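You operate a simulated robot arm through the tools that you are given. There is no shell and no other tool. Be economical: measure what you need, move in short steps, check, and stop when the job is done.

The job below is to be done with a simulated two-armed robot. You get a single attempt, and the scene is never put back.

Task
Take the cap off the tube that says "231" on the top of the dosing bench and lay it down there.

Only the result counts: the job must be done as asked and must still hold three seconds after the hand-in. Knocking over, shifting, dropping, spilling or breaking anything else fails it. A push-on lid holds only when it is set on centred and level and pressed home; a screw cap is set on level and turned clockwise until tight.

Robot
Two 7-joint arms with two-finger grippers on one trunk, on a base that drives. Base frame: it is fixed to the floor where the robot stands at the start and does not move with it; the origin is under the middle of the robot, x ahead of it, y to its left, z up; the surface under the hand at the start is at about z = 85. Units: cm, rad, N and s.
The left shoulder is at the start at [7.2, 17.5, 110.1], the right one opposite. With the tool pointing down near the work surface each hand reaches from about 26 to 88 cm from the robot's upright axis, wherever it stands, measured 20 degrees to its own side. Payload 2.94 kg a hand.
The TCP of each hand is the grasp point between the finger pads, 3 cm short of the fingertips. In the tool frame z runs along the fingers and y along their closing line. Largest opening 13.8 cm; the body of the gripper starts 10.9 cm behind the TCP.
Orientation is told as [roll, pitch, yaw] about the base's x, y, z axes, in that order, counted from this pose: with the fingers straight down and closing along the base's y, the tool's x points along the base's -x, its y along +y and its z along -z.

Tools
- The arms move only by the tool step_arm. It takes "left_deltas", "right_deltas" or both (then of equal length, played together; a hand with none holds still); each is one flat list of numbers, 7 for each row, row after row: the turn, a rotation vector about the tool's x, y, z in rad, then the shift along the tool's x, y, z in cm, then the closure, from 0 (fully open) to 1 (shut). In form: [wx, wy, wz, dx, dy, dz, claw, wx, wy, wz, dx, dy, dz, claw, ...]. A call has 1 to 20 rows; each row shifts and turns the commanded pose from where the row before left it, along the tool's axes as they then stand. Rows are played at 5 a second. More than 5 cm and 0.15 rad between two rows, or a gripper value outside its range, and nothing of the call is played. A pose out of reach is approached as far as the arm can. The call stops where the force on the tool passes 40 N (or 10 N more than at its start, if that is more) or the arm is blocked; 0.2 s more then pass. Each finger halts on what it meets, pressing with about 33 N; the grip force reading is that of the motor and also rises with nothing between the fingers. The clock runs only during rows and for 0.2 s after the last one: add rows that do not move to give the fingers time. It gives the time, the measured TCP pose, the force on the tool (base axes), the opening and the grip force at its end, in the units of the frame above (readings bear some noise), with the torque about the TCP (base axes, N m) and any sound that the robot's microphone picked up.
- Cameras (640 x 400 px; columns grow to the right, rows downward): "scene" is now at [17.01, 1.65, 157.49]; the picture's right is [0.19, -0.98, 0.00], its down [-0.74, -0.14, -0.65] and it looks along [0.64, 0.12, -0.76] (base axes); focal length 296 px, centre (320, 200). "left" rides on the left gripper at [7.1, -1.9, -14.6] in its tool frame; the picture's right is [0.26, 0.97, 0.00], its down [-0.85, 0.23, -0.48] and it looks along [-0.46, 0.12, 0.88] (tool axes); focal length 280 px, centre (320, 200). "right" rides on the right gripper at [7.1, 1.9, -14.6] in its tool frame; the picture's right is [-0.26, 0.96, 0.00], its down [-0.85, -0.23, -0.48] and it looks along [-0.46, -0.12, 0.88] (tool axes); focal length 280 px, centre (320, 200). There is no depth. A picture from a camera that has moved, and an enlarged one, comes with that camera's place and axes in the base frame and with its lens.
- grab_frame(camera): a new picture of that camera. No time passes.
- slide_trunk(by): slides the trunk up (or, below 0, down) by that many cm; the arms and the scene camera ride with it, the base frame stays. It gives what a move gives, with no picture.
- roll_base(legs): drives the robot by 1 to 6 legs, each [ahead, turn to the left] in cm and rad, along the robot's own axes; the way and the turn of a leg run together, so that a leg with both is an arc; at most 150 cm and 3.142 rad a leg. The arms and the cameras ride along, it lands a little off, and it stops where it bumps. It gives what a move gives.
- head_to(pan, tilt): turns the head with the scene camera to pan (to the left, within 2.094 rad either way) and tilt (down, from -0.506 to 1.204), counted from straight ahead of the robot. It gives what a move gives.
- inspect(camera, box): a new picture of the part [left, top, right, bottom] of that camera's present view, enlarged. No time passes.
- job_done(): hands the job in; it is judged then, once.

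Work in short steps. Places have to be worked out from the pictures, the camera data and where the tool is seen: move nearer, look again, correct. Check each grasp and each placing, and mend what went wrong. You have 120 turns and 100 pictures in all, those below and enlarged ones among them. Open the grippers and draw the arms clear of the work before you hand the job in, unless the task says otherwise; then end with one line.

The tools are called after "Request:" by a JSON object that holds its "fn" and its "kwargs". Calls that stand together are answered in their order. step_arm: Moves the arms, as the interface text tells. Its arguments: {"type":"object","properties":{"left_deltas":{"type":"array","items":{"type":"number"}},"right_deltas":{"type":"array","items":{"type":"number"}}},"required":[]} The other tools are called the same way: slide_trunk (by) slides the trunk up or down; roll_base (legs) drives the base; head_to (pan, tilt) turns the head that bears the scene camera; grab_frame (camera) takes a picture; inspect (camera, box) takes an enlarged picture of a part of a camera's view; job_done () hands the job in.

At the start:

```text
clock: 0.0
left_position: [64.36, 29.06, 111.9]
left_tool_rot: [-0.001, -0.001, 0.0]
left_force: [-0.1, -0.1, -0.4]
left_ft_torque: [0.03, -0.02, 0.0]
left_grip_width: 13.83
left_gripper_force: 0.1
right_position: [56.37, -17.49, 117.37]
right_tool_rot: [0.001, 0.001, 0.001]
right_force: [-0.7, 0.3, 0.1]
right_ft_torque: [0.03, 0.0, 0.0]
right_grip_width: 13.83
right_gripper_force: 0.0
trunk travel left (down, up): [-27.5, 45.9]
robot x, y, heading: [-0.06, -0.32, -0.003]
head pan, tilt: [0.188, 0.857]
```

scene: 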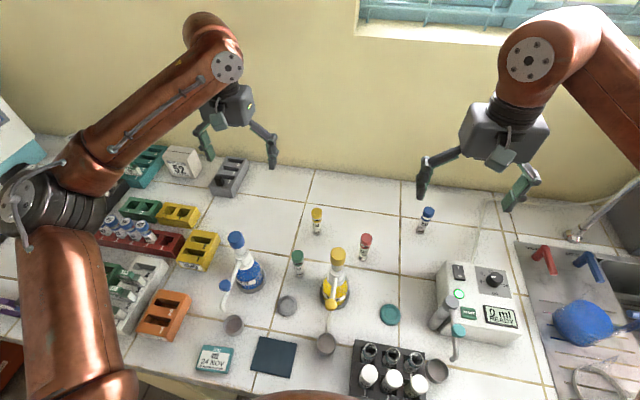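
right: 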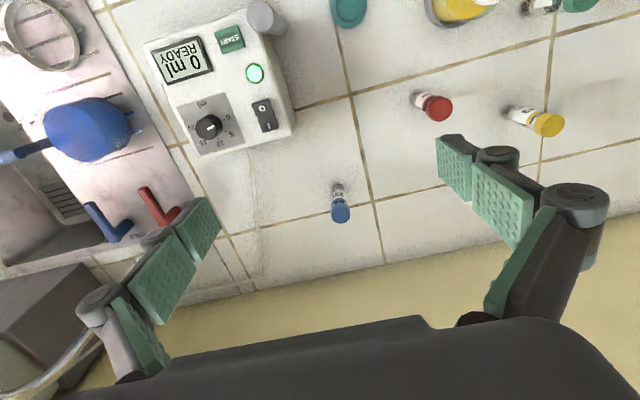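
left: 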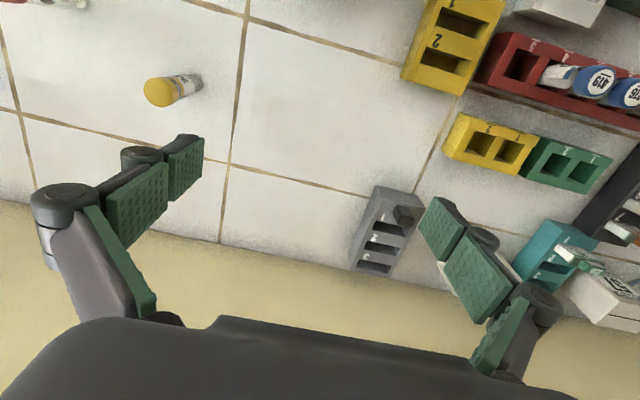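

The scene shows several capped tubes standing loose and some in racks. I'll enlarge parts to read labels.

Request:
{"fn": "inspect", "kwargs": {"camera": "scene", "box": [280, 190, 440, 290]}}

Request:
{"fn": "inspect", "kwargs": {"camera": "scene", "box": [60, 140, 260, 340]}}

Request:
{"fn": "inspect", "kwargs": {"camera": "left", "box": [400, 0, 640, 150]}}

```text
4.00 times, centred on (360, 240) of scene
camera zoom: at [17.01, 1.65, 157.49], right [0.19, -0.98, 0.0], down [-0.74, -0.14, -0.65], along [0.64, 0.12, -0.76], focal length 1182 px, centre (160, 40)
```

zoom: 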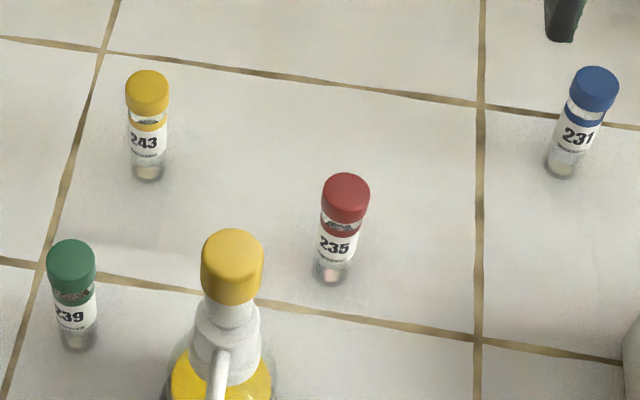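

```text
2.00 times, centred on (160, 240) of scene
camera zoom: at [17.01, 1.65, 157.49], right [0.19, -0.98, 0.0], down [-0.74, -0.14, -0.65], along [0.64, 0.12, -0.76], focal length 591 px, centre (640, 120)
```

zoom: 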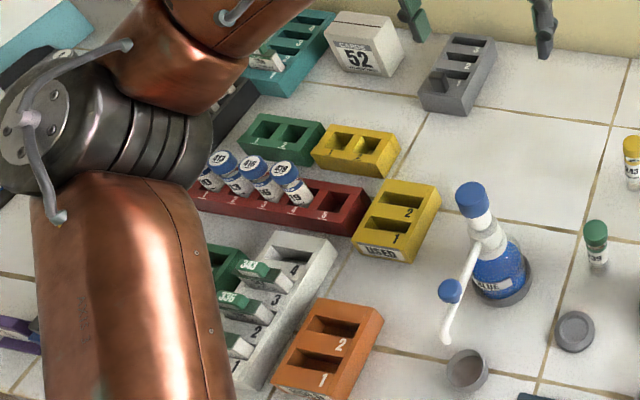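

```text
2.67 times, centred on (520, 75) of left
camera zoom: at [57.4, 27.15, 126.53], right [-0.26, 0.97, 0.0], down [0.85, 0.23, 0.48], along [0.46, 0.12, -0.88], focal length 748 px, centre (-213, 533)
```

zoom: 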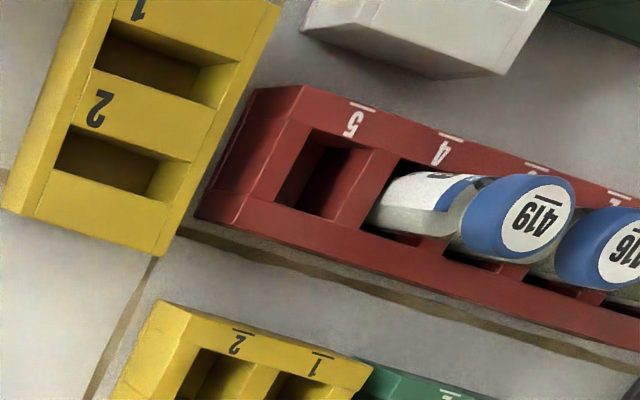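

The blue-capped loose tube at the right reads like 231; checking it closely along with its cap type.

Request:
{"fn": "inspect", "kwargs": {"camera": "scene", "box": [410, 200, 442, 240]}}

Request:
{"fn": "inspect", "kwargs": {"camera": "right", "box": [300, 170, 380, 230]}}

```text
10.00 times, centred on (426, 220) of scene
camera zoom: at [17.01, 1.65, 157.49], right [0.19, -0.98, 0.0], down [-0.74, -0.14, -0.65], along [0.64, 0.12, -0.76], focal length 2955 px, centre (-740, 0)
```

zoom: 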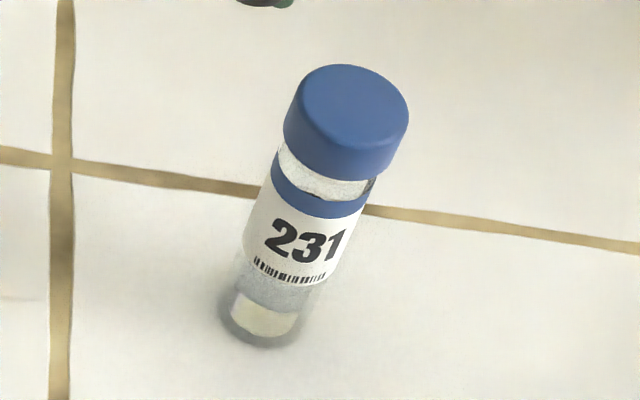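

```text
6.67 times, centred on (340, 200) of right
camera zoom: at [49.23, -15.48, 131.94], right [0.26, 0.96, 0.0], down [0.85, -0.23, 0.47], along [0.46, -0.12, -0.88], focal length 1869 px, centre (187, 200)
```

zoom: 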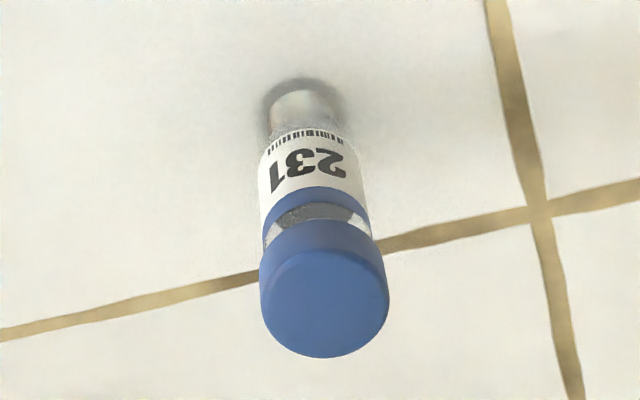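

The target tube (231, blue cap) stands at about (71.7, -18.1), top near z 95. Plan: left hand grips the body from the +y side tilted, right hand takes the cap from above. First I turn the left hand (yaw +90°) in free air.

Request:
{"fn": "step_arm", "kwargs": {"left_deltas": [0, 0, -0.1428, 0, 0, -0.5, 0, 0, 0, -0.1428, 0, 0, -0.5, 0, 0, 0, -0.1428, 0, 0, -0.5, 0, 0, 0, -0.1428, 0, 0, -0.5, 0, 0, 0, -0.1428, 0, 0, 0, 0, 0, 0, -0.1428, 0, 0, 0, 0, 0, 0, -0.1428, 0, 0, 0, 0, 0, 0, -0.1428, 0, 0, 0, 0, 0, 0, -0.1428, 0, 0, 0, 0, 0, 0, -0.1428, 0, 0, 0, 0, 0, 0, -0.1428, 0, 0, 0, 0, 0, 0, 0, 0, 0, 0, 0]}}

```text
clock: 2.6
left_position: [64.44, 29.04, 113.84]
left_tool_rot: [-0.001, -0.002, 1.572]
left_force: [0.2, 0.1, 0.4]
left_ft_torque: [0.02, -0.01, -0.03]
left_grip_width: 13.8
left_gripper_force: 0.0
right_position: [56.18, -17.49, 117.38]
right_tool_rot: [-0.001, 0.0, 0.0]
right_force: [0.8, 0.2, -0.8]
right_ft_torque: [0.04, -0.01, 0.01]
right_grip_width: 13.78
right_gripper_force: 0.1
trunk travel left (down, up): [-27.5, 45.9]
robot x, y, heading: [0.04, 0.15, -0.005]
head pan, tilt: [0.188, 0.857]
```

Yaw reached. Now tilt the left tool 60° towards -y.

Request:
{"fn": "step_arm", "kwargs": {"left_deltas": [0, 0.15, 0, 0, 0, 0, 0, 0, 0.15, 0, 0, 0, 0, 0, 0, 0.15, 0, 0, 0, 0, 0, 0, 0.15, 0, 0, 0, 0, 0, 0, 0.15, 0, 0, 0, 0, 0, 0, 0.15, 0, 0, 0, 0, 0, 0, 0.15, 0, 0, 0, 0, 0, 0, 0, 0, 0, 0, 0, 0]}}

Request:
{"fn": "grab_frame", "kwargs": {"camera": "scene"}}

Request:
{"fn": "grab_frame", "kwargs": {"camera": "left"}}

```text
clock: 4.4
left_position: [64.45, 29.06, 114.0]
left_tool_rot: [-0.001, 1.051, 1.569]
left_force: [-0.4, 0.2, 0.6]
left_ft_torque: [0.02, -0.03, 0.01]
left_grip_width: 13.81
left_gripper_force: 0.0
right_position: [56.31, -17.43, 117.27]
right_tool_rot: [0.001, 0.0, 0.001]
right_force: [-0.7, -0.5, 0.0]
right_ft_torque: [0.02, 0.0, 0.01]
right_grip_width: 13.82
right_gripper_force: 0.0
trunk travel left (down, up): [-27.5, 45.9]
robot x, y, heading: [0.18, 0.14, -0.0]
head pan, tilt: [0.188, 0.857]
```

```text
91 pictures are left
camera scene: at [16.96, 1.6, 157.5], right [0.19, -0.98, 0.0], down [-0.74, -0.14, -0.65], along [0.64, 0.12, -0.76], focal length 296 px, centre (320, 200)
```

scene: 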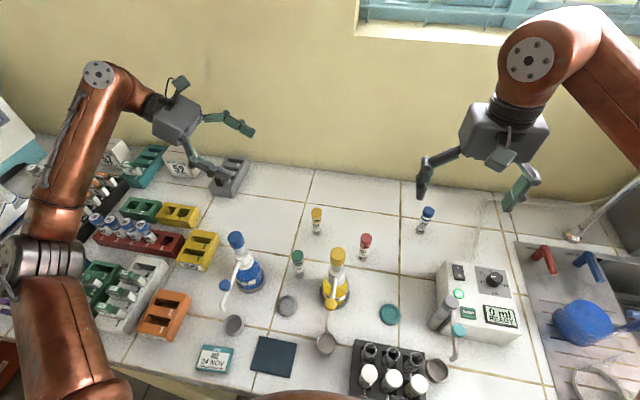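

```text
90 pictures are left
camera left: at [66.38, 38.14, 127.43], right [-0.97, -0.13, 0.23], down [-0.23, 0.83, -0.5], along [-0.12, -0.54, -0.84], focal length 280 px, centre (320, 200)
```

left: 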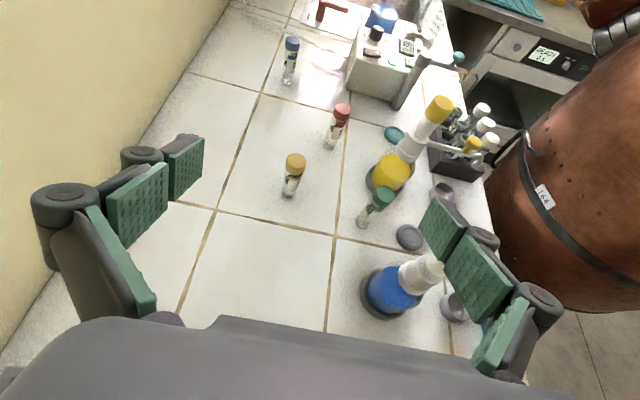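

Configuration looks good. Moving the left hand to a standoff about 16 cm back from the tube along its axis, fingers partly closed.

Request:
{"fn": "step_arm", "kwargs": {"left_deltas": [0, 0, 0, 0.117, -0.604, 3.05, 0.4, 0, 0, 0, 0.117, -0.604, 3.05, 0.4, 0, 0, 0, 0.117, -0.604, 3.05, 0.4, 0, 0, 0, 0.117, -0.604, 3.05, 0.4, 0, 0, 0, 0.117, -0.604, 3.05, 0.4, 0, 0, 0, 0.117, -0.604, 3.05, 0.4, 0, 0, 0, 0.117, -0.604, 3.05, 0.4, 0, 0, 0, 0.117, -0.604, 3.05, 0.4, 0, 0, 0, 0.117, -0.604, 3.05, 0.4, 0, 0, 0, 0.117, -0.604, 3.05, 0.4, 0, 0, 0, 0.117, -0.604, 3.05, 0.4, 0, 0, 0, 0.117, -0.604, 3.05, 0.4, 0, 0, 0, 0, 0, 0, 0.4]}}

Request:
{"fn": "grab_frame", "kwargs": {"camera": "scene"}}

Request:
{"fn": "grab_frame", "kwargs": {"camera": "left"}}

```text
clock: 7.2
left_position: [71.66, -3.4, 96.86]
left_tool_rot: [0.0, 1.05, 1.57]
left_force: [0.6, 0.0, 0.3]
left_ft_torque: [-0.01, -0.03, -0.01]
left_grip_width: 8.28
left_gripper_force: 0.1
right_position: [56.22, -17.37, 117.18]
right_tool_rot: [0.001, 0.0, 0.0]
right_force: [0.6, -0.1, 0.2]
right_ft_torque: [0.0, 0.0, 0.0]
right_grip_width: 13.78
right_gripper_force: 0.0
trunk travel left (down, up): [-27.5, 45.9]
robot x, y, heading: [-0.26, -0.06, -0.001]
head pan, tilt: [0.188, 0.857]
```

```text
89 pictures are left
camera scene: at [16.97, 1.7, 157.5], right [0.19, -0.98, 0.0], down [-0.74, -0.14, -0.65], along [0.64, 0.12, -0.76], focal length 296 px, centre (320, 200)
```

scene: 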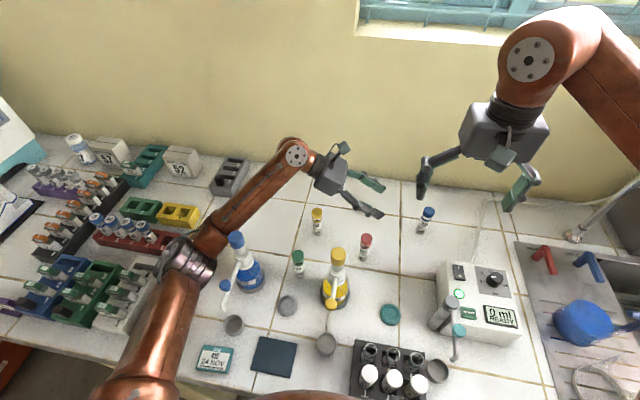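

```text
88 pictures are left
camera left: at [73.56, 5.74, 110.44], right [-0.96, -0.13, 0.23], down [-0.23, 0.84, -0.5], along [-0.12, -0.53, -0.84], focal length 280 px, centre (320, 200)
```

left: 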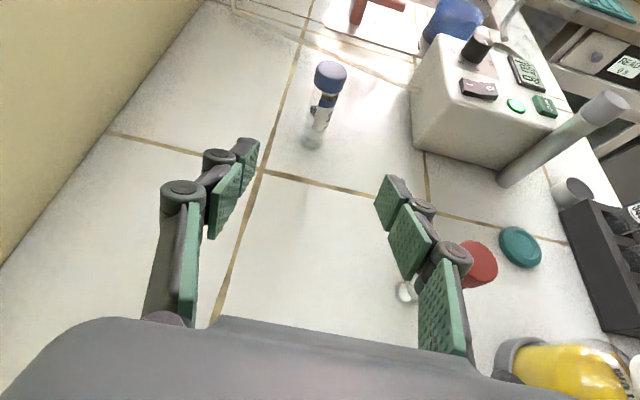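

Left hand is at the standoff. The forearm passes near the blue flask, so I check that clearance and refine the tube position.

Request:
{"fn": "inspect", "kwargs": {"camera": "scene", "box": [150, 130, 310, 310]}}

Request:
{"fn": "inspect", "kwargs": {"camera": "left", "box": [280, 40, 376, 160]}}

```text
2.22 times, centred on (230, 220) of scene
camera zoom: at [16.97, 1.7, 157.5], right [0.19, -0.98, 0.0], down [-0.74, -0.14, -0.65], along [0.64, 0.12, -0.76], focal length 657 px, centre (520, 156)
```

zoom: 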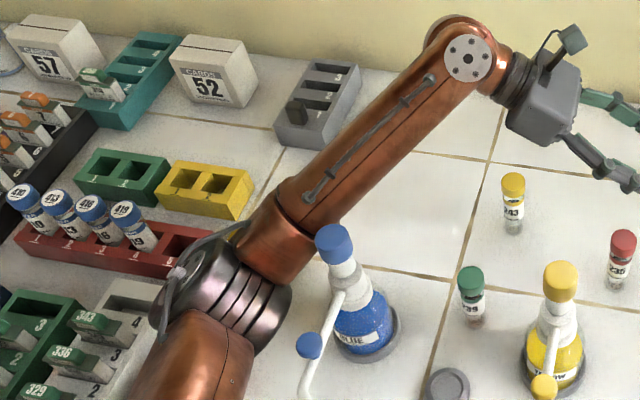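

```text
3.33 times, centred on (328, 100) of left
camera zoom: at [73.56, 5.74, 110.44], right [-0.96, -0.13, 0.23], down [-0.23, 0.84, -0.5], along [-0.12, -0.53, -0.84], focal length 935 px, centre (293, 533)
```

zoom: 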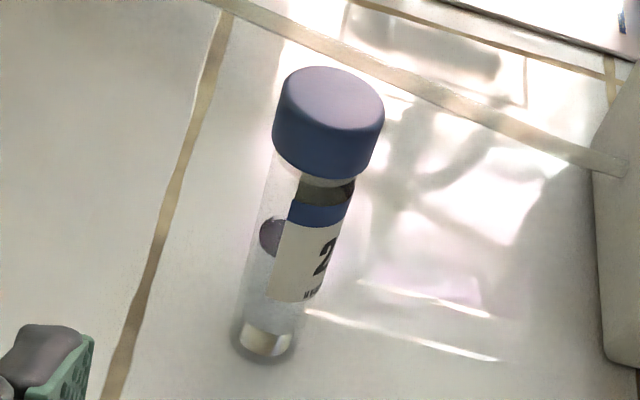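

The forearm is close beside the blue flask, and advancing may hit it. I'll raise the trunk 20 cm so the elbow stays higher, then come down with the hand.

Request:
{"fn": "slide_trunk", "kwargs": {"by": 20}}

Request:
{"fn": "step_arm", "kwargs": {"left_deltas": [0, 0, 0, -2.5, 0, 1.4, 0.4, 0, 0, 0, -2.5, 0, 1.4, 0.4, 0, 0, 0, -2.5, 0, 1.4, 0.4, 0, 0, 0, -2.5, 0, 1.4, 0.4, 0, 0, 0, 0, 0, 0, 0.4]}}

Request:
{"fn": "grab_frame", "kwargs": {"camera": "scene"}}

```text
clock: 9.4
left_position: [71.56, -3.34, 116.71]
left_tool_rot: [0.004, 1.049, 1.573]
left_force: [0.1, 0.2, -0.4]
left_ft_torque: [-0.02, -0.01, -0.05]
left_grip_width: 8.27
left_gripper_force: 0.1
right_position: [56.28, -17.32, 137.17]
right_tool_rot: [0.0, 0.002, 0.001]
right_force: [0.0, -0.4, 0.0]
right_ft_torque: [0.01, 0.03, 0.02]
right_grip_width: 13.81
right_gripper_force: 0.0
trunk travel left (down, up): [-47.5, 25.9]
robot x, y, heading: [-0.19, 0.11, 0.004]
head pan, tilt: [0.188, 0.857]
```

```text
clock: 10.6
left_position: [71.63, -3.31, 105.43]
left_tool_rot: [-0.002, 1.048, 1.57]
left_force: [-0.1, 0.7, -0.7]
left_ft_torque: [0.03, 0.01, 0.03]
left_grip_width: 8.3
left_gripper_force: 0.0
right_position: [56.23, -17.41, 137.27]
right_tool_rot: [0.0, -0.002, -0.001]
right_force: [0.0, 0.1, 0.0]
right_ft_torque: [0.0, -0.01, 0.03]
right_grip_width: 13.8
right_gripper_force: 0.0
trunk travel left (down, up): [-47.5, 25.9]
robot x, y, heading: [0.33, 0.0, 0.004]
head pan, tilt: [0.188, 0.857]
```

```text
85 pictures are left
camera scene: at [7.83, 1.62, 177.67], right [0.19, -0.98, 0.0], down [-0.74, -0.14, -0.65], along [0.64, 0.12, -0.76], focal length 296 px, centre (320, 200)
```

scene: 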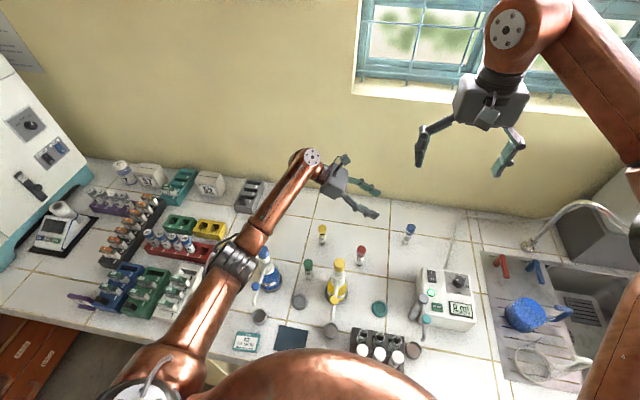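

The left forearm would come too close over the flask. Swapping roles: right hand will hold the tube body from the -y side, left will take the cap from above. I retract and un-tilt the left and turn/tilt the right.

Request:
{"fn": "step_arm", "kwargs": {"left_deltas": [0, 0, 0, 0, 0, -4.5, 0.4, 0, 0, 0, 0, 0, -4.5, 0.4, 0, 0, 0, 0, 0, -4.5, 0.4, 0, 0, 0, 0, 0, -4.5, 0.4, 0, -0.15, 0, 0, 0, 0, 0.4, 0, -0.15, 0, 0, 0, 0, 0.4, 0, -0.15, 0, 0, 0, 0, 0.4, 0, -0.15, 0, 0, 0, 0, 0.4, 0, -0.15, 0, 0, 0, 0, 0.4, 0, -0.15, 0, 0, 0, 0, 0.4, 0, -0.15, 0, 0, 0, 0, 0.4, 0, 0, 0.1428, 0, 0, 0, 0.4, 0, 0, 0.1428, 0, 0, 0, 0.4, 0, 0, 0.1428, 0, 0, 0, 0.4, 0, 0, 0.1428, 0, 0, 0, 0.4, 0, 0, 0.1428, 0, 0, 0, 0.4, 0, 0, 0.1428, 0, 0, 0, 0.4, 0, 0, 0.1428, 0, 0, 0, 0.4, 0, 0, 0.1428, 0, 0, 0, 0.4, 0, 0, 0.1428, 0, 0, 0, 0.4], "right_deltas": [0, 0, 0.1428, 0, 0, 0, 0.4, 0, 0, 0.1428, 0, 0, 0, 0.4, 0, 0, 0.1428, 0, 0, 0, 0.4, 0, 0, 0.1428, 0, 0, 0, 0.4, 0, 0, 0.1428, 0, 0, 0, 0.4, 0, 0, 0.1428, 0, 0, 0, 0.4, 0, 0, 0.1428, 0, 0, 0, 0.4, 0, 0, 0.1428, 0, 0, 0, 0.4, 0, 0, 0.1428, 0, 0, 0, 0.4, 0, 0, 0.1428, 0, 0, 0, 0.4, 0, 0, 0.1428, 0, 0, 0, 0.4, 0, 0.15, 0, 0, 0, 0, 0.4, 0, 0.15, 0, 0, 0, 0, 0.4, 0, 0.15, 0, 0, 0, 0, 0.4, 0, 0.15, 0, 0, 0, 0, 0.4, 0, 0.15, 0, 0, 0, 0, 0.4, 0, 0.15, 0, 0, 0, 0, 0.4, 0, 0.15, 0, 0, 0, 0, 0.4, 0, 0, 0, 0, 0, 0, 0.4, 0, 0, 0, 0, 0, 0, 0.4]}}

Request:
{"fn": "grab_frame", "kwargs": {"camera": "scene"}}

```text
clock: 14.8
left_position: [71.6, 12.29, 114.43]
left_tool_rot: [0.0, -0.001, 0.283]
left_force: [-1.3, 0.9, 0.4]
left_ft_torque: [-0.01, 0.01, -0.01]
left_grip_width: 8.3
left_gripper_force: 0.0
right_position: [56.17, -17.42, 137.2]
right_tool_rot: [-0.002, 1.051, -1.573]
right_force: [0.4, 0.3, 0.1]
right_ft_torque: [0.0, 0.02, 0.01]
right_grip_width: 8.29
right_gripper_force: 0.1
trunk travel left (down, up): [-47.5, 25.9]
robot x, y, heading: [-0.08, -0.06, 0.001]
head pan, tilt: [0.188, 0.857]
```

```text
84 pictures are left
camera scene: at [7.88, 1.56, 177.67], right [0.19, -0.98, 0.0], down [-0.74, -0.14, -0.65], along [0.64, 0.12, -0.76], focal length 296 px, centre (320, 200)
```

scene: 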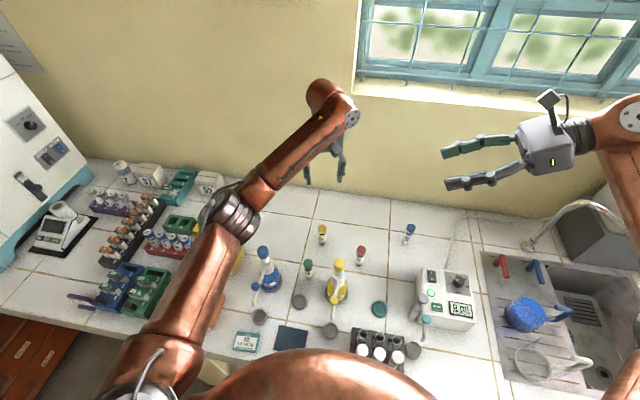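

Right arm is well configured. Lowering it toward its standoff at about (71.9, -32.7, 97), part of the way first.

Request:
{"fn": "step_arm", "kwargs": {"right_deltas": [0, 0, 0, -3.54, 1.304, 0.5625, 0.4, 0, 0, 0, -3.54, 1.304, 0.5625, 0.4, 0, 0, 0, -3.54, 1.304, 0.5625, 0.4, 0, 0, 0, -3.54, 1.304, 0.5625, 0.4, 0, 0, 0, -3.54, 1.304, 0.5625, 0.4, 0, 0, 0, -3.54, 1.304, 0.5625, 0.4, 0, 0, 0, -3.54, 1.304, 0.5625, 0.4, 0, 0, 0, -3.54, 1.304, 0.5625, 0.4]}}

Request:
{"fn": "grab_frame", "kwargs": {"camera": "scene"}}

Request:
{"fn": "grab_frame", "kwargs": {"camera": "right"}}

```text
clock: 16.6
left_position: [71.69, 12.25, 114.43]
left_tool_rot: [0.0, 0.002, 0.287]
left_force: [-0.2, 0.3, 0.6]
left_ft_torque: [-0.01, -0.01, 0.02]
left_grip_width: 8.26
left_gripper_force: 0.0
right_position: [66.78, -27.61, 110.39]
right_tool_rot: [0.0, 1.051, -1.572]
right_force: [0.5, -0.3, 0.7]
right_ft_torque: [0.0, 0.01, 0.03]
right_grip_width: 8.33
right_gripper_force: 0.1
trunk travel left (down, up): [-47.5, 25.9]
robot x, y, heading: [-0.25, -0.13, -0.001]
head pan, tilt: [0.188, 0.857]
```

```text
83 pictures are left
camera scene: at [8.0, 1.55, 177.66], right [0.19, -0.98, 0.0], down [-0.74, -0.14, -0.65], along [0.64, 0.12, -0.76], focal length 296 px, centre (320, 200)
```

scene: 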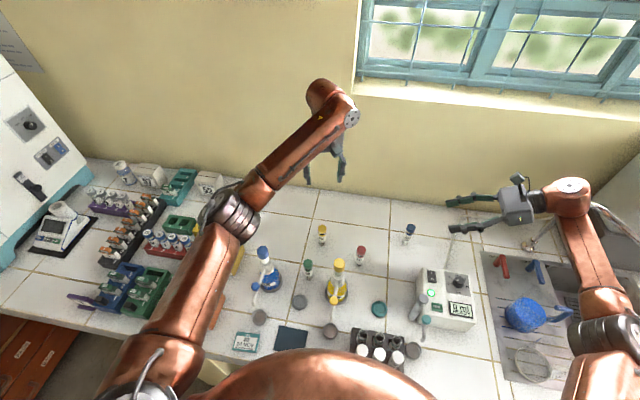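

```text
82 pictures are left
camera right: at [68.76, -36.8, 123.91], right [0.96, -0.13, -0.23], down [-0.23, -0.83, -0.5], along [-0.13, 0.54, -0.84], focal length 280 px, centre (320, 200)
```

right: 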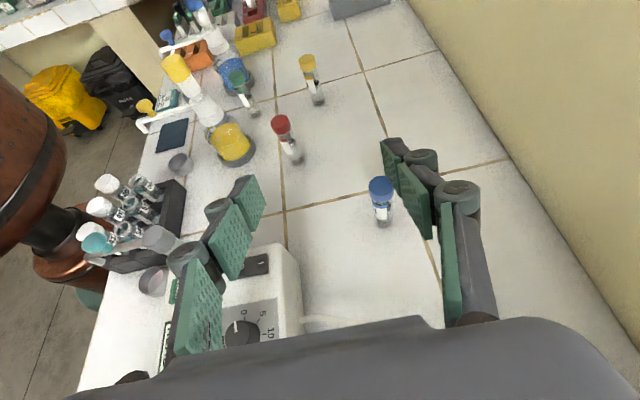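

The wrist must stay clear of the faucet post near (78,-61), so I descend straight down to a closer standoff at (71.8, -27.5, 94). Tube re-measured at (71.7, -18.2).

Request:
{"fn": "step_arm", "kwargs": {"right_deltas": [0, 0, 0, -2.37, 0.83, 1.37, 0.4, 0, 0, 0, -2.37, 0.83, 1.37, 0.4, 0, 0, 0, -2.37, 0.83, 1.37, 0.4, 0, 0, 0, -2.37, 0.83, 1.37, 0.4, 0, 0, 0, -2.37, 0.83, 1.37, 0.4, 0, 0, 0, -2.37, 0.83, 1.37, 0.4, 0, 0, 0, 0, 0, 0, 0.4]}}

Request:
{"fn": "grab_frame", "kwargs": {"camera": "scene"}}

Request:
{"fn": "grab_frame", "kwargs": {"camera": "right"}}

```text
clock: 18.2
left_position: [71.56, 12.31, 114.33]
left_tool_rot: [0.0, -0.001, 0.285]
left_force: [0.2, -0.4, -0.3]
left_ft_torque: [0.03, 0.03, 0.0]
left_grip_width: 8.28
left_gripper_force: 0.0
right_position: [69.99, -27.62, 99.58]
right_tool_rot: [0.002, 1.051, -1.568]
right_force: [-0.1, -0.1, -0.6]
right_ft_torque: [0.0, -0.03, 0.0]
right_grip_width: 8.28
right_gripper_force: 0.0
right hand out of reach, approached as far as the arm can: row 5, 6
trunk travel left (down, up): [-47.5, 25.9]
robot x, y, heading: [0.43, -0.27, -0.001]
head pan, tilt: [0.188, 0.857]
```

```text
81 pictures are left
camera scene: at [7.82, 1.63, 177.67], right [0.19, -0.98, 0.0], down [-0.74, -0.14, -0.65], along [0.64, 0.12, -0.76], focal length 296 px, centre (320, 200)
```

scene: 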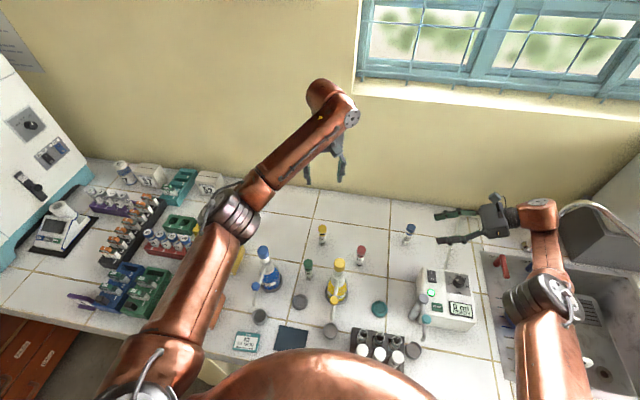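

```text
80 pictures are left
camera right: at [71.9, -36.65, 113.06], right [0.97, -0.13, -0.23], down [-0.23, -0.84, -0.5], along [-0.12, 0.53, -0.84], focal length 280 px, centre (320, 200)
```

right: 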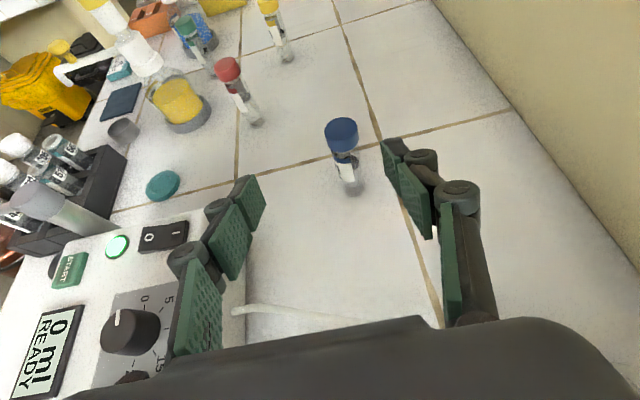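

Right arm runs out of reach with the trunk this high; lowering the trunk 8 cm (hand tips stay above bench and short of the tube).

Request:
{"fn": "slide_trunk", "kwargs": {"by": -8}}

Request:
{"fn": "grab_frame", "kwargs": {"camera": "scene"}}

```text
clock: 19.3
left_position: [71.56, 12.3, 106.51]
left_tool_rot: [0.0, 0.001, 0.284]
left_force: [0.4, -0.3, 0.3]
left_ft_torque: [0.01, -0.03, -0.03]
left_grip_width: 8.26
left_gripper_force: 0.0
right_position: [69.77, -27.65, 91.75]
right_tool_rot: [0.0, 1.052, -1.571]
right_force: [1.0, -0.5, 0.5]
right_ft_torque: [-0.03, 0.01, 0.01]
right_grip_width: 8.27
right_gripper_force: 0.2
trunk travel left (down, up): [-39.5, 33.9]
robot x, y, heading: [-0.23, 0.05, 0.002]
head pan, tilt: [0.188, 0.857]
```

```text
79 pictures are left
camera scene: at [10.36, 1.6, 169.69], right [0.19, -0.98, 0.0], down [-0.74, -0.14, -0.65], along [0.64, 0.12, -0.76], focal length 296 px, centre (320, 200)
```

scene: 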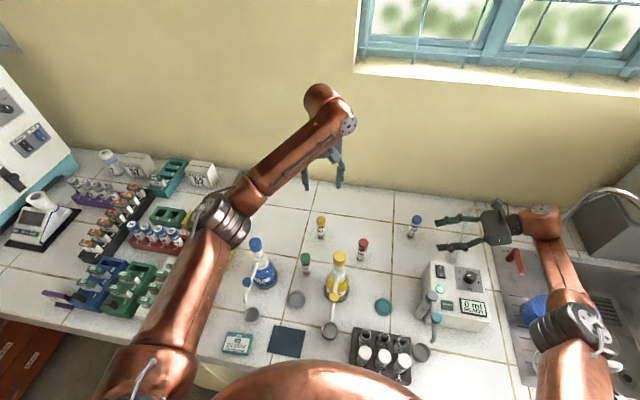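

Aligning right hand on the tube axis, 7 cm back.

Request:
{"fn": "step_arm", "kwargs": {"right_deltas": [0, 0, 0, 1.12, 1.0, 0.94, 0.4, 0, 0, 0, 1.12, 1.0, 0.94, 0.4, 0, 0, 0, 0, 0, 0, 0.4]}}

Request:
{"fn": "grab_frame", "kwargs": {"camera": "right"}}

```text
clock: 20.1
left_position: [71.6, 12.18, 106.4]
left_tool_rot: [-0.001, 0.0, 0.284]
left_force: [0.0, 0.7, 0.5]
left_ft_torque: [-0.01, 0.0, 0.03]
left_grip_width: 8.27
left_gripper_force: 0.1
right_position: [71.81, -24.88, 92.67]
right_tool_rot: [-0.002, 1.054, -1.572]
right_force: [-1.6, 0.2, -0.5]
right_ft_torque: [-0.02, -0.02, -0.04]
right_grip_width: 8.28
right_gripper_force: 0.1
trunk travel left (down, up): [-39.5, 33.9]
robot x, y, heading: [-0.11, 0.06, 0.0]
head pan, tilt: [0.188, 0.857]
```

```text
78 pictures are left
camera right: at [73.88, -34.01, 106.13], right [0.96, -0.13, -0.23], down [-0.23, -0.83, -0.5], along [-0.13, 0.54, -0.84], focal length 280 px, centre (320, 200)
```

right: 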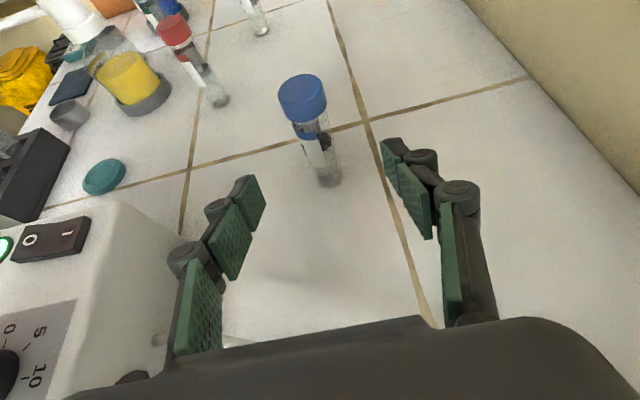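

Tube centred between the fingers. Advancing 6.9 cm along the tool axis.

Request:
{"fn": "step_arm", "kwargs": {"right_deltas": [0, 0, 0, 0, -0.05, 2.3, 0.4, 0, 0, 0, 0, 0, 2.3, 0.4, 0, 0, 0, 0, 0, 2.3, 0.4, 0, 0, 0, 0, 0, 0, 0.4]}}

Request:
{"fn": "grab_frame", "kwargs": {"camera": "right"}}

Request:
{"fn": "inspect", "kwargs": {"camera": "scene", "box": [380, 190, 540, 290]}}

```text
clock: 21.1
left_position: [71.56, 12.33, 106.42]
left_tool_rot: [0.001, -0.001, 0.286]
left_force: [-0.2, 0.6, -0.2]
left_ft_torque: [0.0, -0.01, 0.02]
left_grip_width: 8.3
left_gripper_force: 0.0
right_position: [71.86, -18.82, 89.28]
right_tool_rot: [-0.003, 1.05, -1.573]
right_force: [0.1, -0.1, 0.3]
right_ft_torque: [0.03, 0.0, 0.02]
right_grip_width: 8.3
right_gripper_force: 0.1
trunk travel left (down, up): [-39.5, 33.9]
robot x, y, heading: [0.15, -0.14, -0.003]
head pan, tilt: [0.188, 0.857]
```

```text
77 pictures are left
camera right: at [73.84, -27.93, 102.67], right [0.96, -0.13, -0.23], down [-0.23, -0.83, -0.5], along [-0.13, 0.53, -0.84], focal length 280 px, centre (320, 200)
```

right: 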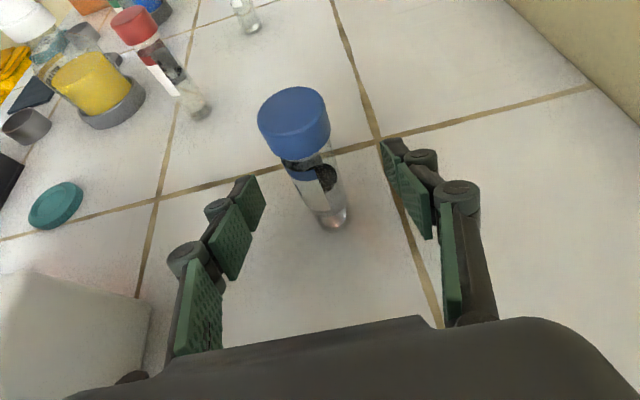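

```text
4.00 times, centred on (460, 240) of scene
camera zoom: at [10.43, 1.56, 169.67], right [0.19, -0.98, 0.0], down [-0.74, -0.14, -0.65], along [0.64, 0.12, -0.76], focal length 1182 px, centre (-240, 40)
```

zoom: 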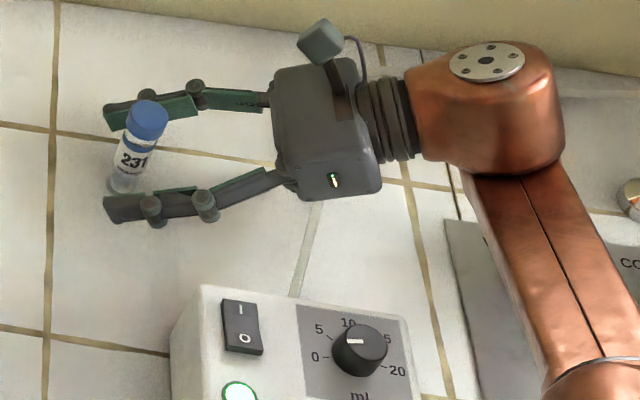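

Tube lies between the pads just ahead of the TCP. Closing the right gripper gently.

Request:
{"fn": "step_arm", "kwargs": {"right_deltas": [0, 0, 0, 0, 0, 0, 0.6, 0, 0, 0, 0, 0, 0, 0.7, 0, 0, 0, 0, 0, 0, 0.78, 0, 0, 0, 0, 0, 0, 0.85, 0, 0, 0, 0, 0, 0, 1, 0, 0, 0, 0, 0, 0, 1, 0, 0, 0, 0, 0, 0, 1]}}

Request:
{"fn": "grab_frame", "kwargs": {"camera": "right"}}

Request:
{"fn": "inspect", "kwargs": {"camera": "scene", "box": [380, 190, 460, 240]}}

```text
clock: 22.7
left_position: [71.7, 12.39, 106.43]
left_tool_rot: [0.001, 0.001, 0.285]
left_force: [0.0, -0.2, 0.6]
left_ft_torque: [0.03, 0.01, 0.01]
left_grip_width: 8.26
left_gripper_force: 0.1
right_position: [71.98, -18.7, 89.19]
right_tool_rot: [-0.002, 1.05, -1.572]
right_force: [-0.7, 0.4, -0.1]
right_ft_torque: [0.0, 0.04, 0.03]
right_grip_width: 2.32
right_gripper_force: 33.0
trunk travel left (down, up): [-39.5, 33.9]
robot x, y, heading: [0.04, -0.05, 0.005]
head pan, tilt: [0.188, 0.857]
```

```text
75 pictures are left
camera right: at [73.85, -27.92, 102.68], right [0.96, -0.13, -0.23], down [-0.23, -0.83, -0.5], along [-0.13, 0.53, -0.84], focal length 280 px, centre (320, 200)
```

right: 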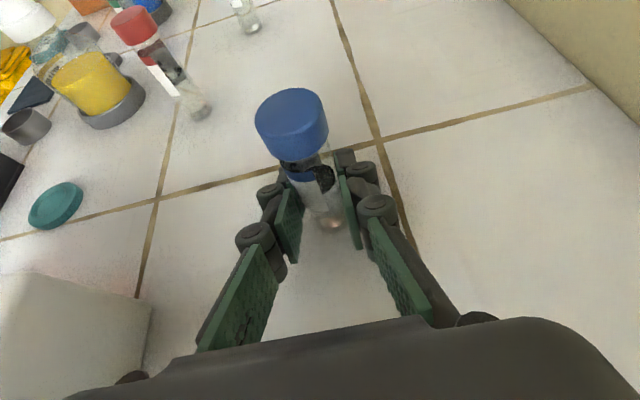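

```text
8.00 times, centred on (420, 215) of scene
camera zoom: at [10.45, 1.61, 169.67], right [0.19, -0.98, 0.0], down [-0.74, -0.14, -0.65], along [0.64, 0.12, -0.76], focal length 2364 px, centre (-480, 80)
```

zoom: 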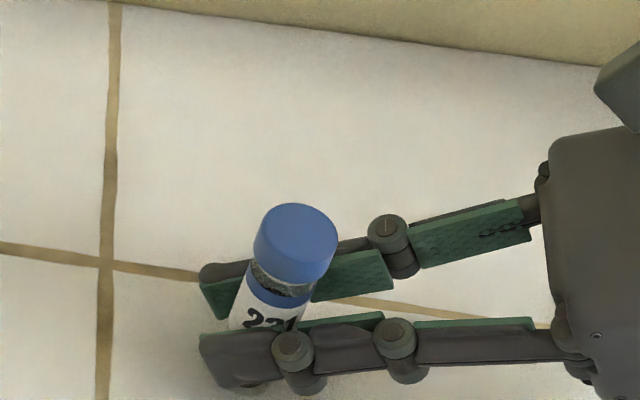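

Tube is held (2.32 cm, 33 N) and upright. Now I turn the left hand to yaw about -1.4 so there's room to twist counter-clockwise, with a small lift.

Request:
{"fn": "step_arm", "kwargs": {"left_deltas": [0, 0, 0.1405, 0, 0, -0.2, 0.56, 0, 0, 0.1405, 0, 0, -0.2, 0.56, 0, 0, 0.1405, 0, 0, -0.2, 0.56, 0, 0, 0.1405, 0, 0, -0.2, 0.56, 0, 0, 0.1405, 0, 0, -0.2, 0.56, 0, 0, 0.1405, 0, 0, -0.2, 0.56, 0, 0, 0.1405, 0, 0, -0.2, 0.56, 0, 0, 0.1405, 0, 0, -0.2, 0.56, 0, 0, 0.1405, 0, 0, 0, 0.56, 0, 0, 0.1405, 0, 0, 0, 0.56, 0, 0, 0.1405, 0, 0, 0, 0.56, 0, 0, 0.1405, 0, 0, 0, 0.56, 0, 0, 0, 0, 0, 0, 0.56]}}

```text
clock: 25.5
left_position: [71.6, 12.21, 107.95]
left_tool_rot: [0.001, 0.001, -1.401]
left_force: [-0.6, -0.2, -0.4]
left_ft_torque: [0.04, 0.02, 0.05]
left_grip_width: 6.09
left_gripper_force: 0.0
right_position: [71.92, -18.85, 89.31]
right_tool_rot: [-0.001, 1.05, -1.574]
right_force: [-1.6, -0.2, 0.8]
right_ft_torque: [-0.02, 0.03, 0.02]
right_grip_width: 2.3
right_gripper_force: 32.6
trunk travel left (down, up): [-39.5, 33.9]
robot x, y, heading: [-0.01, 0.22, 0.001]
head pan, tilt: [0.188, 0.857]
```

Translating the left hand over the cap at z 108.

Request:
{"fn": "step_arm", "kwargs": {"left_deltas": [0, 0, 0, -3.0, -0.509, 0, 0.56, 0, 0, 0, -3.0, -0.509, 0, 0.56, 0, 0, 0, -3.0, -0.509, 0, 0.56, 0, 0, 0, -3.0, -0.509, 0, 0.56, 0, 0, 0, -3.0, -0.509, 0, 0.56, 0, 0, 0, -3.0, -0.509, 0, 0.56, 0, 0, 0, -3.0, -0.509, 0, 0.56, 0, 0, 0, -3.0, -0.509, 0, 0.56, 0, 0, 0, -3.0, -0.509, 0, 0.56, 0, 0, 0, -3.0, -0.509, 0, 0.56, 0, 0, 0, 0, 0, 0, 0.56]}}

Request:
{"fn": "grab_frame", "kwargs": {"camera": "scene"}}

Request:
{"fn": "grab_frame", "kwargs": {"camera": "left"}}

Request:
{"fn": "grab_frame", "kwargs": {"camera": "right"}}

```text
clock: 27.9
left_position: [68.95, -13.42, 108.6]
left_tool_rot: [0.001, 0.002, -1.399]
left_force: [0.1, -0.4, 0.9]
left_ft_torque: [0.02, -0.01, 0.02]
left_grip_width: 6.08
left_gripper_force: 0.0
left hand out of reach, approached as far as the arm can: row 7, 8, 9, 10
right_position: [71.87, -18.86, 89.3]
right_tool_rot: [-0.001, 1.05, -1.572]
right_force: [-0.5, -0.7, 2.2]
right_ft_torque: [0.02, 0.08, 0.01]
right_grip_width: 2.31
right_gripper_force: 32.9
trunk travel left (down, up): [-39.5, 33.9]
robot x, y, heading: [0.39, 0.05, -0.001]
head pan, tilt: [0.188, 0.857]
```

```text
73 pictures are left
camera scene: at [10.43, 1.5, 169.67], right [0.19, -0.98, 0.0], down [-0.74, -0.14, -0.65], along [0.64, 0.12, -0.76], focal length 296 px, centre (320, 200)
```

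scene: 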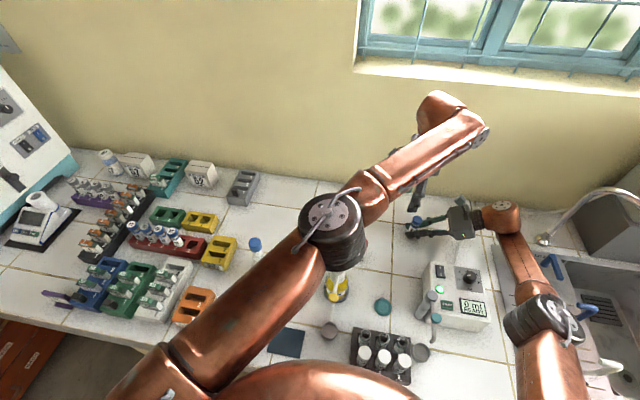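

```text
72 pictures are left
camera left: at [65.95, -6.68, 123.22], right [0.91, 0.42, 0.0], down [0.37, -0.8, 0.48], along [0.2, -0.43, -0.88], focal length 280 px, centre (320, 200)
```

left: 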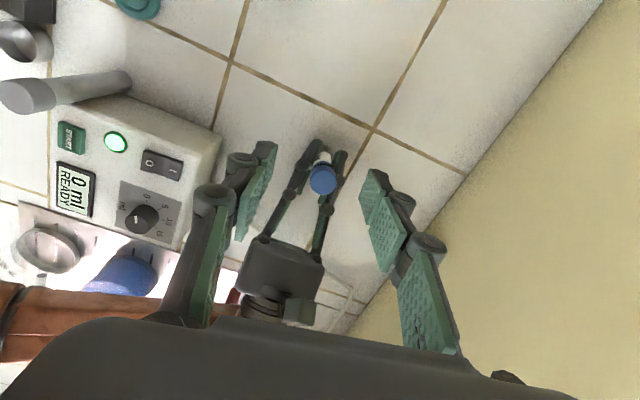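

```text
71 pictures are left
camera right: at [73.84, -27.97, 102.68], right [0.96, -0.13, -0.23], down [-0.23, -0.83, -0.5], along [-0.13, 0.54, -0.84], focal length 280 px, centre (320, 200)
```

right: 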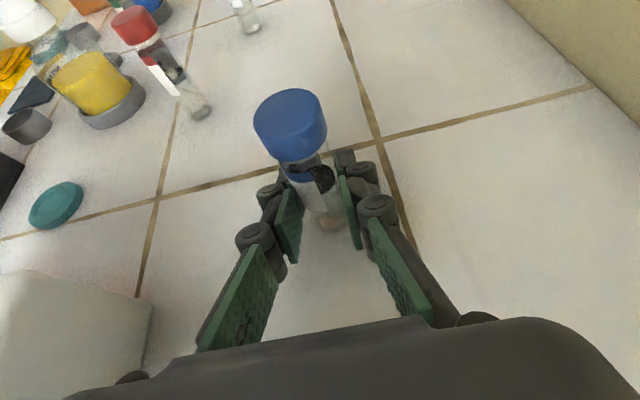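

The left arm can't reach over the tube there. I'll instead lift the tube with the right hand and bring it closer to the middle. First retract the left hand a bit and raise it.

Request:
{"fn": "step_arm", "kwargs": {"left_deltas": [0, 0, 0, 3.0, 0.2, 0, 0.56, 0, 0, 0, 3.0, 0.2, 0, 0.56, 0, 0, 0, 3.0, 0.2, 0, 0.56, 0, 0, 0, 3.0, 0.2, 0, 0.56, 0, 0, 0, 3.0, 0.2, -3, 0.56, 0, 0, 0, 3.0, 0.2, -3, 0.56, 0, 0, 0, 0, -2, -3, 0.56, 0, 0, 0, 0, -2, -3, 0.56, 0, 0, 0, 0, 0, 0, 0.56]}}

```text
clock: 29.9
left_position: [67.2, -15.06, 110.79]
left_tool_rot: [0.023, 0.01, -1.515]
left_force: [-0.4, 0.0, -0.8]
left_ft_torque: [0.0, 0.02, 0.01]
left_grip_width: 6.09
left_gripper_force: 0.1
left hand out of reach, approached as far as the arm can: row 1, 2, 3, 4, 5, 6, 7, 8
right_position: [71.87, -18.85, 89.31]
right_tool_rot: [-0.002, 1.052, -1.573]
right_force: [-1.1, -1.2, 2.9]
right_ft_torque: [-0.02, 0.04, 0.01]
right_grip_width: 2.31
right_gripper_force: 33.4
trunk travel left (down, up): [-39.5, 33.9]
robot x, y, heading: [-0.17, -0.02, -0.001]
head pan, tilt: [0.188, 0.857]
```

The left arm seems stuck near a joint limit. Trying a move straight back toward +y and -x in small steps.

Request:
{"fn": "step_arm", "kwargs": {"left_deltas": [0, 0, -0.1, 1.0, -1.0, 0, 0.56, 0, 0, -0.1, 1.0, -1.0, 0, 0.56, 0, 0, -0.1, 1.0, -1.0, 0, 0.56, 0, 0, -0.1, 1, -1, 0, 0.56, 0, 0, 0, 0, 0, 0, 0.56]}}

Request:
{"fn": "grab_frame", "kwargs": {"camera": "scene"}}

```text
clock: 31.1
left_position: [61.13, -10.81, 113.0]
left_tool_rot: [0.013, -0.006, -1.052]
left_force: [-0.1, -0.2, 1.5]
left_ft_torque: [0.02, -0.04, 0.01]
left_grip_width: 6.06
left_gripper_force: 0.0
left hand out of reach, approached as far as the arm can: row 1
right_position: [71.82, -18.92, 89.23]
right_tool_rot: [-0.002, 1.051, -1.572]
right_force: [0.2, -0.3, 2.0]
right_ft_torque: [0.09, -0.01, -0.08]
right_grip_width: 2.32
right_gripper_force: 33.2
trunk travel left (down, up): [-39.5, 33.9]
robot x, y, heading: [-0.0, -0.3, -0.001]
head pan, tilt: [0.188, 0.857]
```

```text
70 pictures are left
camera scene: at [10.32, 1.33, 169.68], right [0.19, -0.98, 0.0], down [-0.74, -0.14, -0.65], along [0.64, 0.12, -0.76], focal length 296 px, centre (320, 200)
```

scene: 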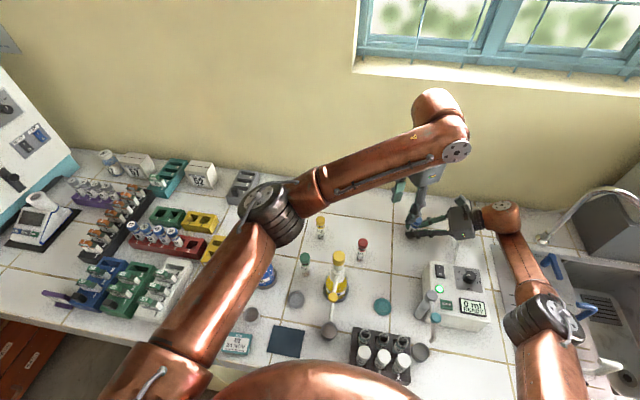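

Freed; it was a wrist limit at that yaw. Move the left hand further up and back to leave room.

Request:
{"fn": "step_arm", "kwargs": {"left_deltas": [0, 0, -0.08, 1.7, 1.9, -1.4, 0.56, 0, 0, -0.08, 1.7, 1.9, -1.4, 0.56, 0, 0, -0.08, 1.7, 1.9, -1.4, 0.56, 0, 0, -0.08, 1.7, 1.9, -1.4, 0.56, 0, 0, -0.08, 1.7, 1.9, -1.4, 0.56, 0, 0, 0, 0, 0, 0, 0.56]}}

```text
clock: 32.5
left_position: [63.1, 1.84, 120.21]
left_tool_rot: [0.01, -0.011, -0.651]
left_force: [-0.2, -0.9, 0.6]
left_ft_torque: [0.01, -0.03, -0.04]
left_grip_width: 6.07
left_gripper_force: 0.1
right_position: [71.88, -18.79, 89.15]
right_tool_rot: [-0.001, 1.05, -1.575]
right_force: [0.5, -1.0, 2.8]
right_ft_torque: [-0.01, 0.05, 0.03]
right_grip_width: 2.33
right_gripper_force: 33.2
trunk travel left (down, up): [-39.5, 33.9]
robot x, y, heading: [0.13, 0.28, -0.003]
head pan, tilt: [0.188, 0.857]
```

Lifting the tube with the right hand 14 cm, then bringing it 9 cm closer and 5 cm to the left.

Request:
{"fn": "step_arm", "kwargs": {"right_deltas": [0, 0, 0, 1.21, 0, -0.7, 1, 0, 0, 0, 1.21, 0, -0.7, 1, 0, 0, 0, 2.43, 0, -1.39, 1, 0, 0, 0, 2.43, 0, -1.39, 1, 0, 0, 0, 2.43, 0, -1.39, 1, 0, 0, 0, 2.43, 0, -1.39, 1, 0, 0, 0, 0.62, -2.25, 1.08, 1, 0, 0, 0, 0.62, -2.25, 1.08, 1, 0, 0, 0, 0.62, -2.25, 1.08, 1, 0, 0, 0, 0.62, -2.25, 1.08, 1, 0, 0, 0, 0, 0, 0, 1]}}

Request:
{"fn": "grab_frame", "kwargs": {"camera": "scene"}}

Request:
{"fn": "grab_frame", "kwargs": {"camera": "right"}}

Request:
{"fn": "grab_frame", "kwargs": {"camera": "left"}}

```text
clock: 34.9
left_position: [63.19, 1.85, 120.11]
left_tool_rot: [0.008, -0.01, -0.65]
left_force: [1.5, 0.2, -0.7]
left_ft_torque: [0.02, 0.02, 0.0]
left_grip_width: 6.03
left_gripper_force: 0.1
right_position: [62.94, -13.8, 103.23]
right_tool_rot: [-0.002, 1.05, -1.573]
right_force: [0.5, -1.2, -0.3]
right_ft_torque: [-0.02, -0.02, -0.02]
right_grip_width: 2.33
right_gripper_force: 32.9
trunk travel left (down, up): [-39.5, 33.9]
robot x, y, heading: [-0.22, 0.09, 0.0]
head pan, tilt: [0.188, 0.857]
```

```text
69 pictures are left
camera scene: at [10.49, 1.6, 169.66], right [0.19, -0.98, 0.0], down [-0.74, -0.14, -0.65], along [0.64, 0.12, -0.76], focal length 296 px, centre (320, 200)
```

scene: 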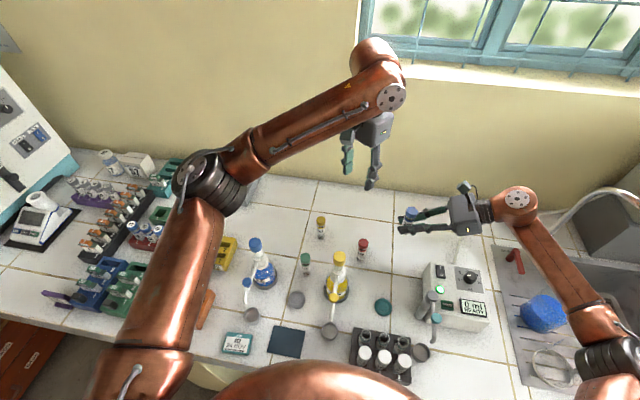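

```text
68 pictures are left
camera right: at [64.88, -22.91, 116.68], right [0.96, -0.13, -0.23], down [-0.23, -0.83, -0.5], along [-0.13, 0.53, -0.84], focal length 280 px, centre (320, 200)
```

right: 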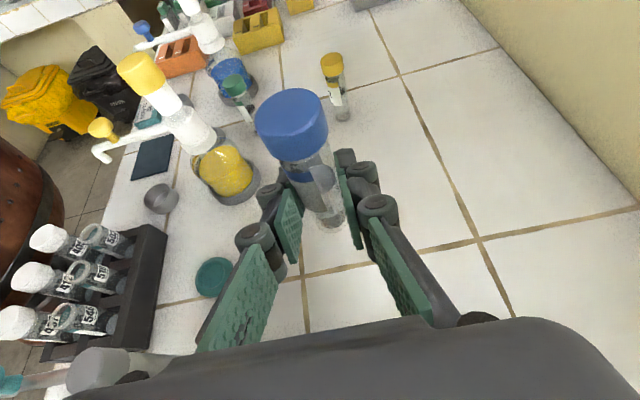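

```text
67 pictures are left
camera left: at [56.2, 4.6, 134.63], right [0.38, 0.93, 0.01], down [0.81, -0.33, 0.49], along [0.45, -0.18, -0.87], focal length 280 px, centre (320, 200)
```

left: 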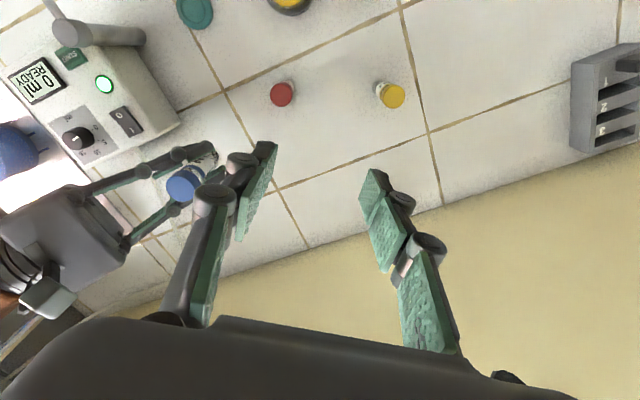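

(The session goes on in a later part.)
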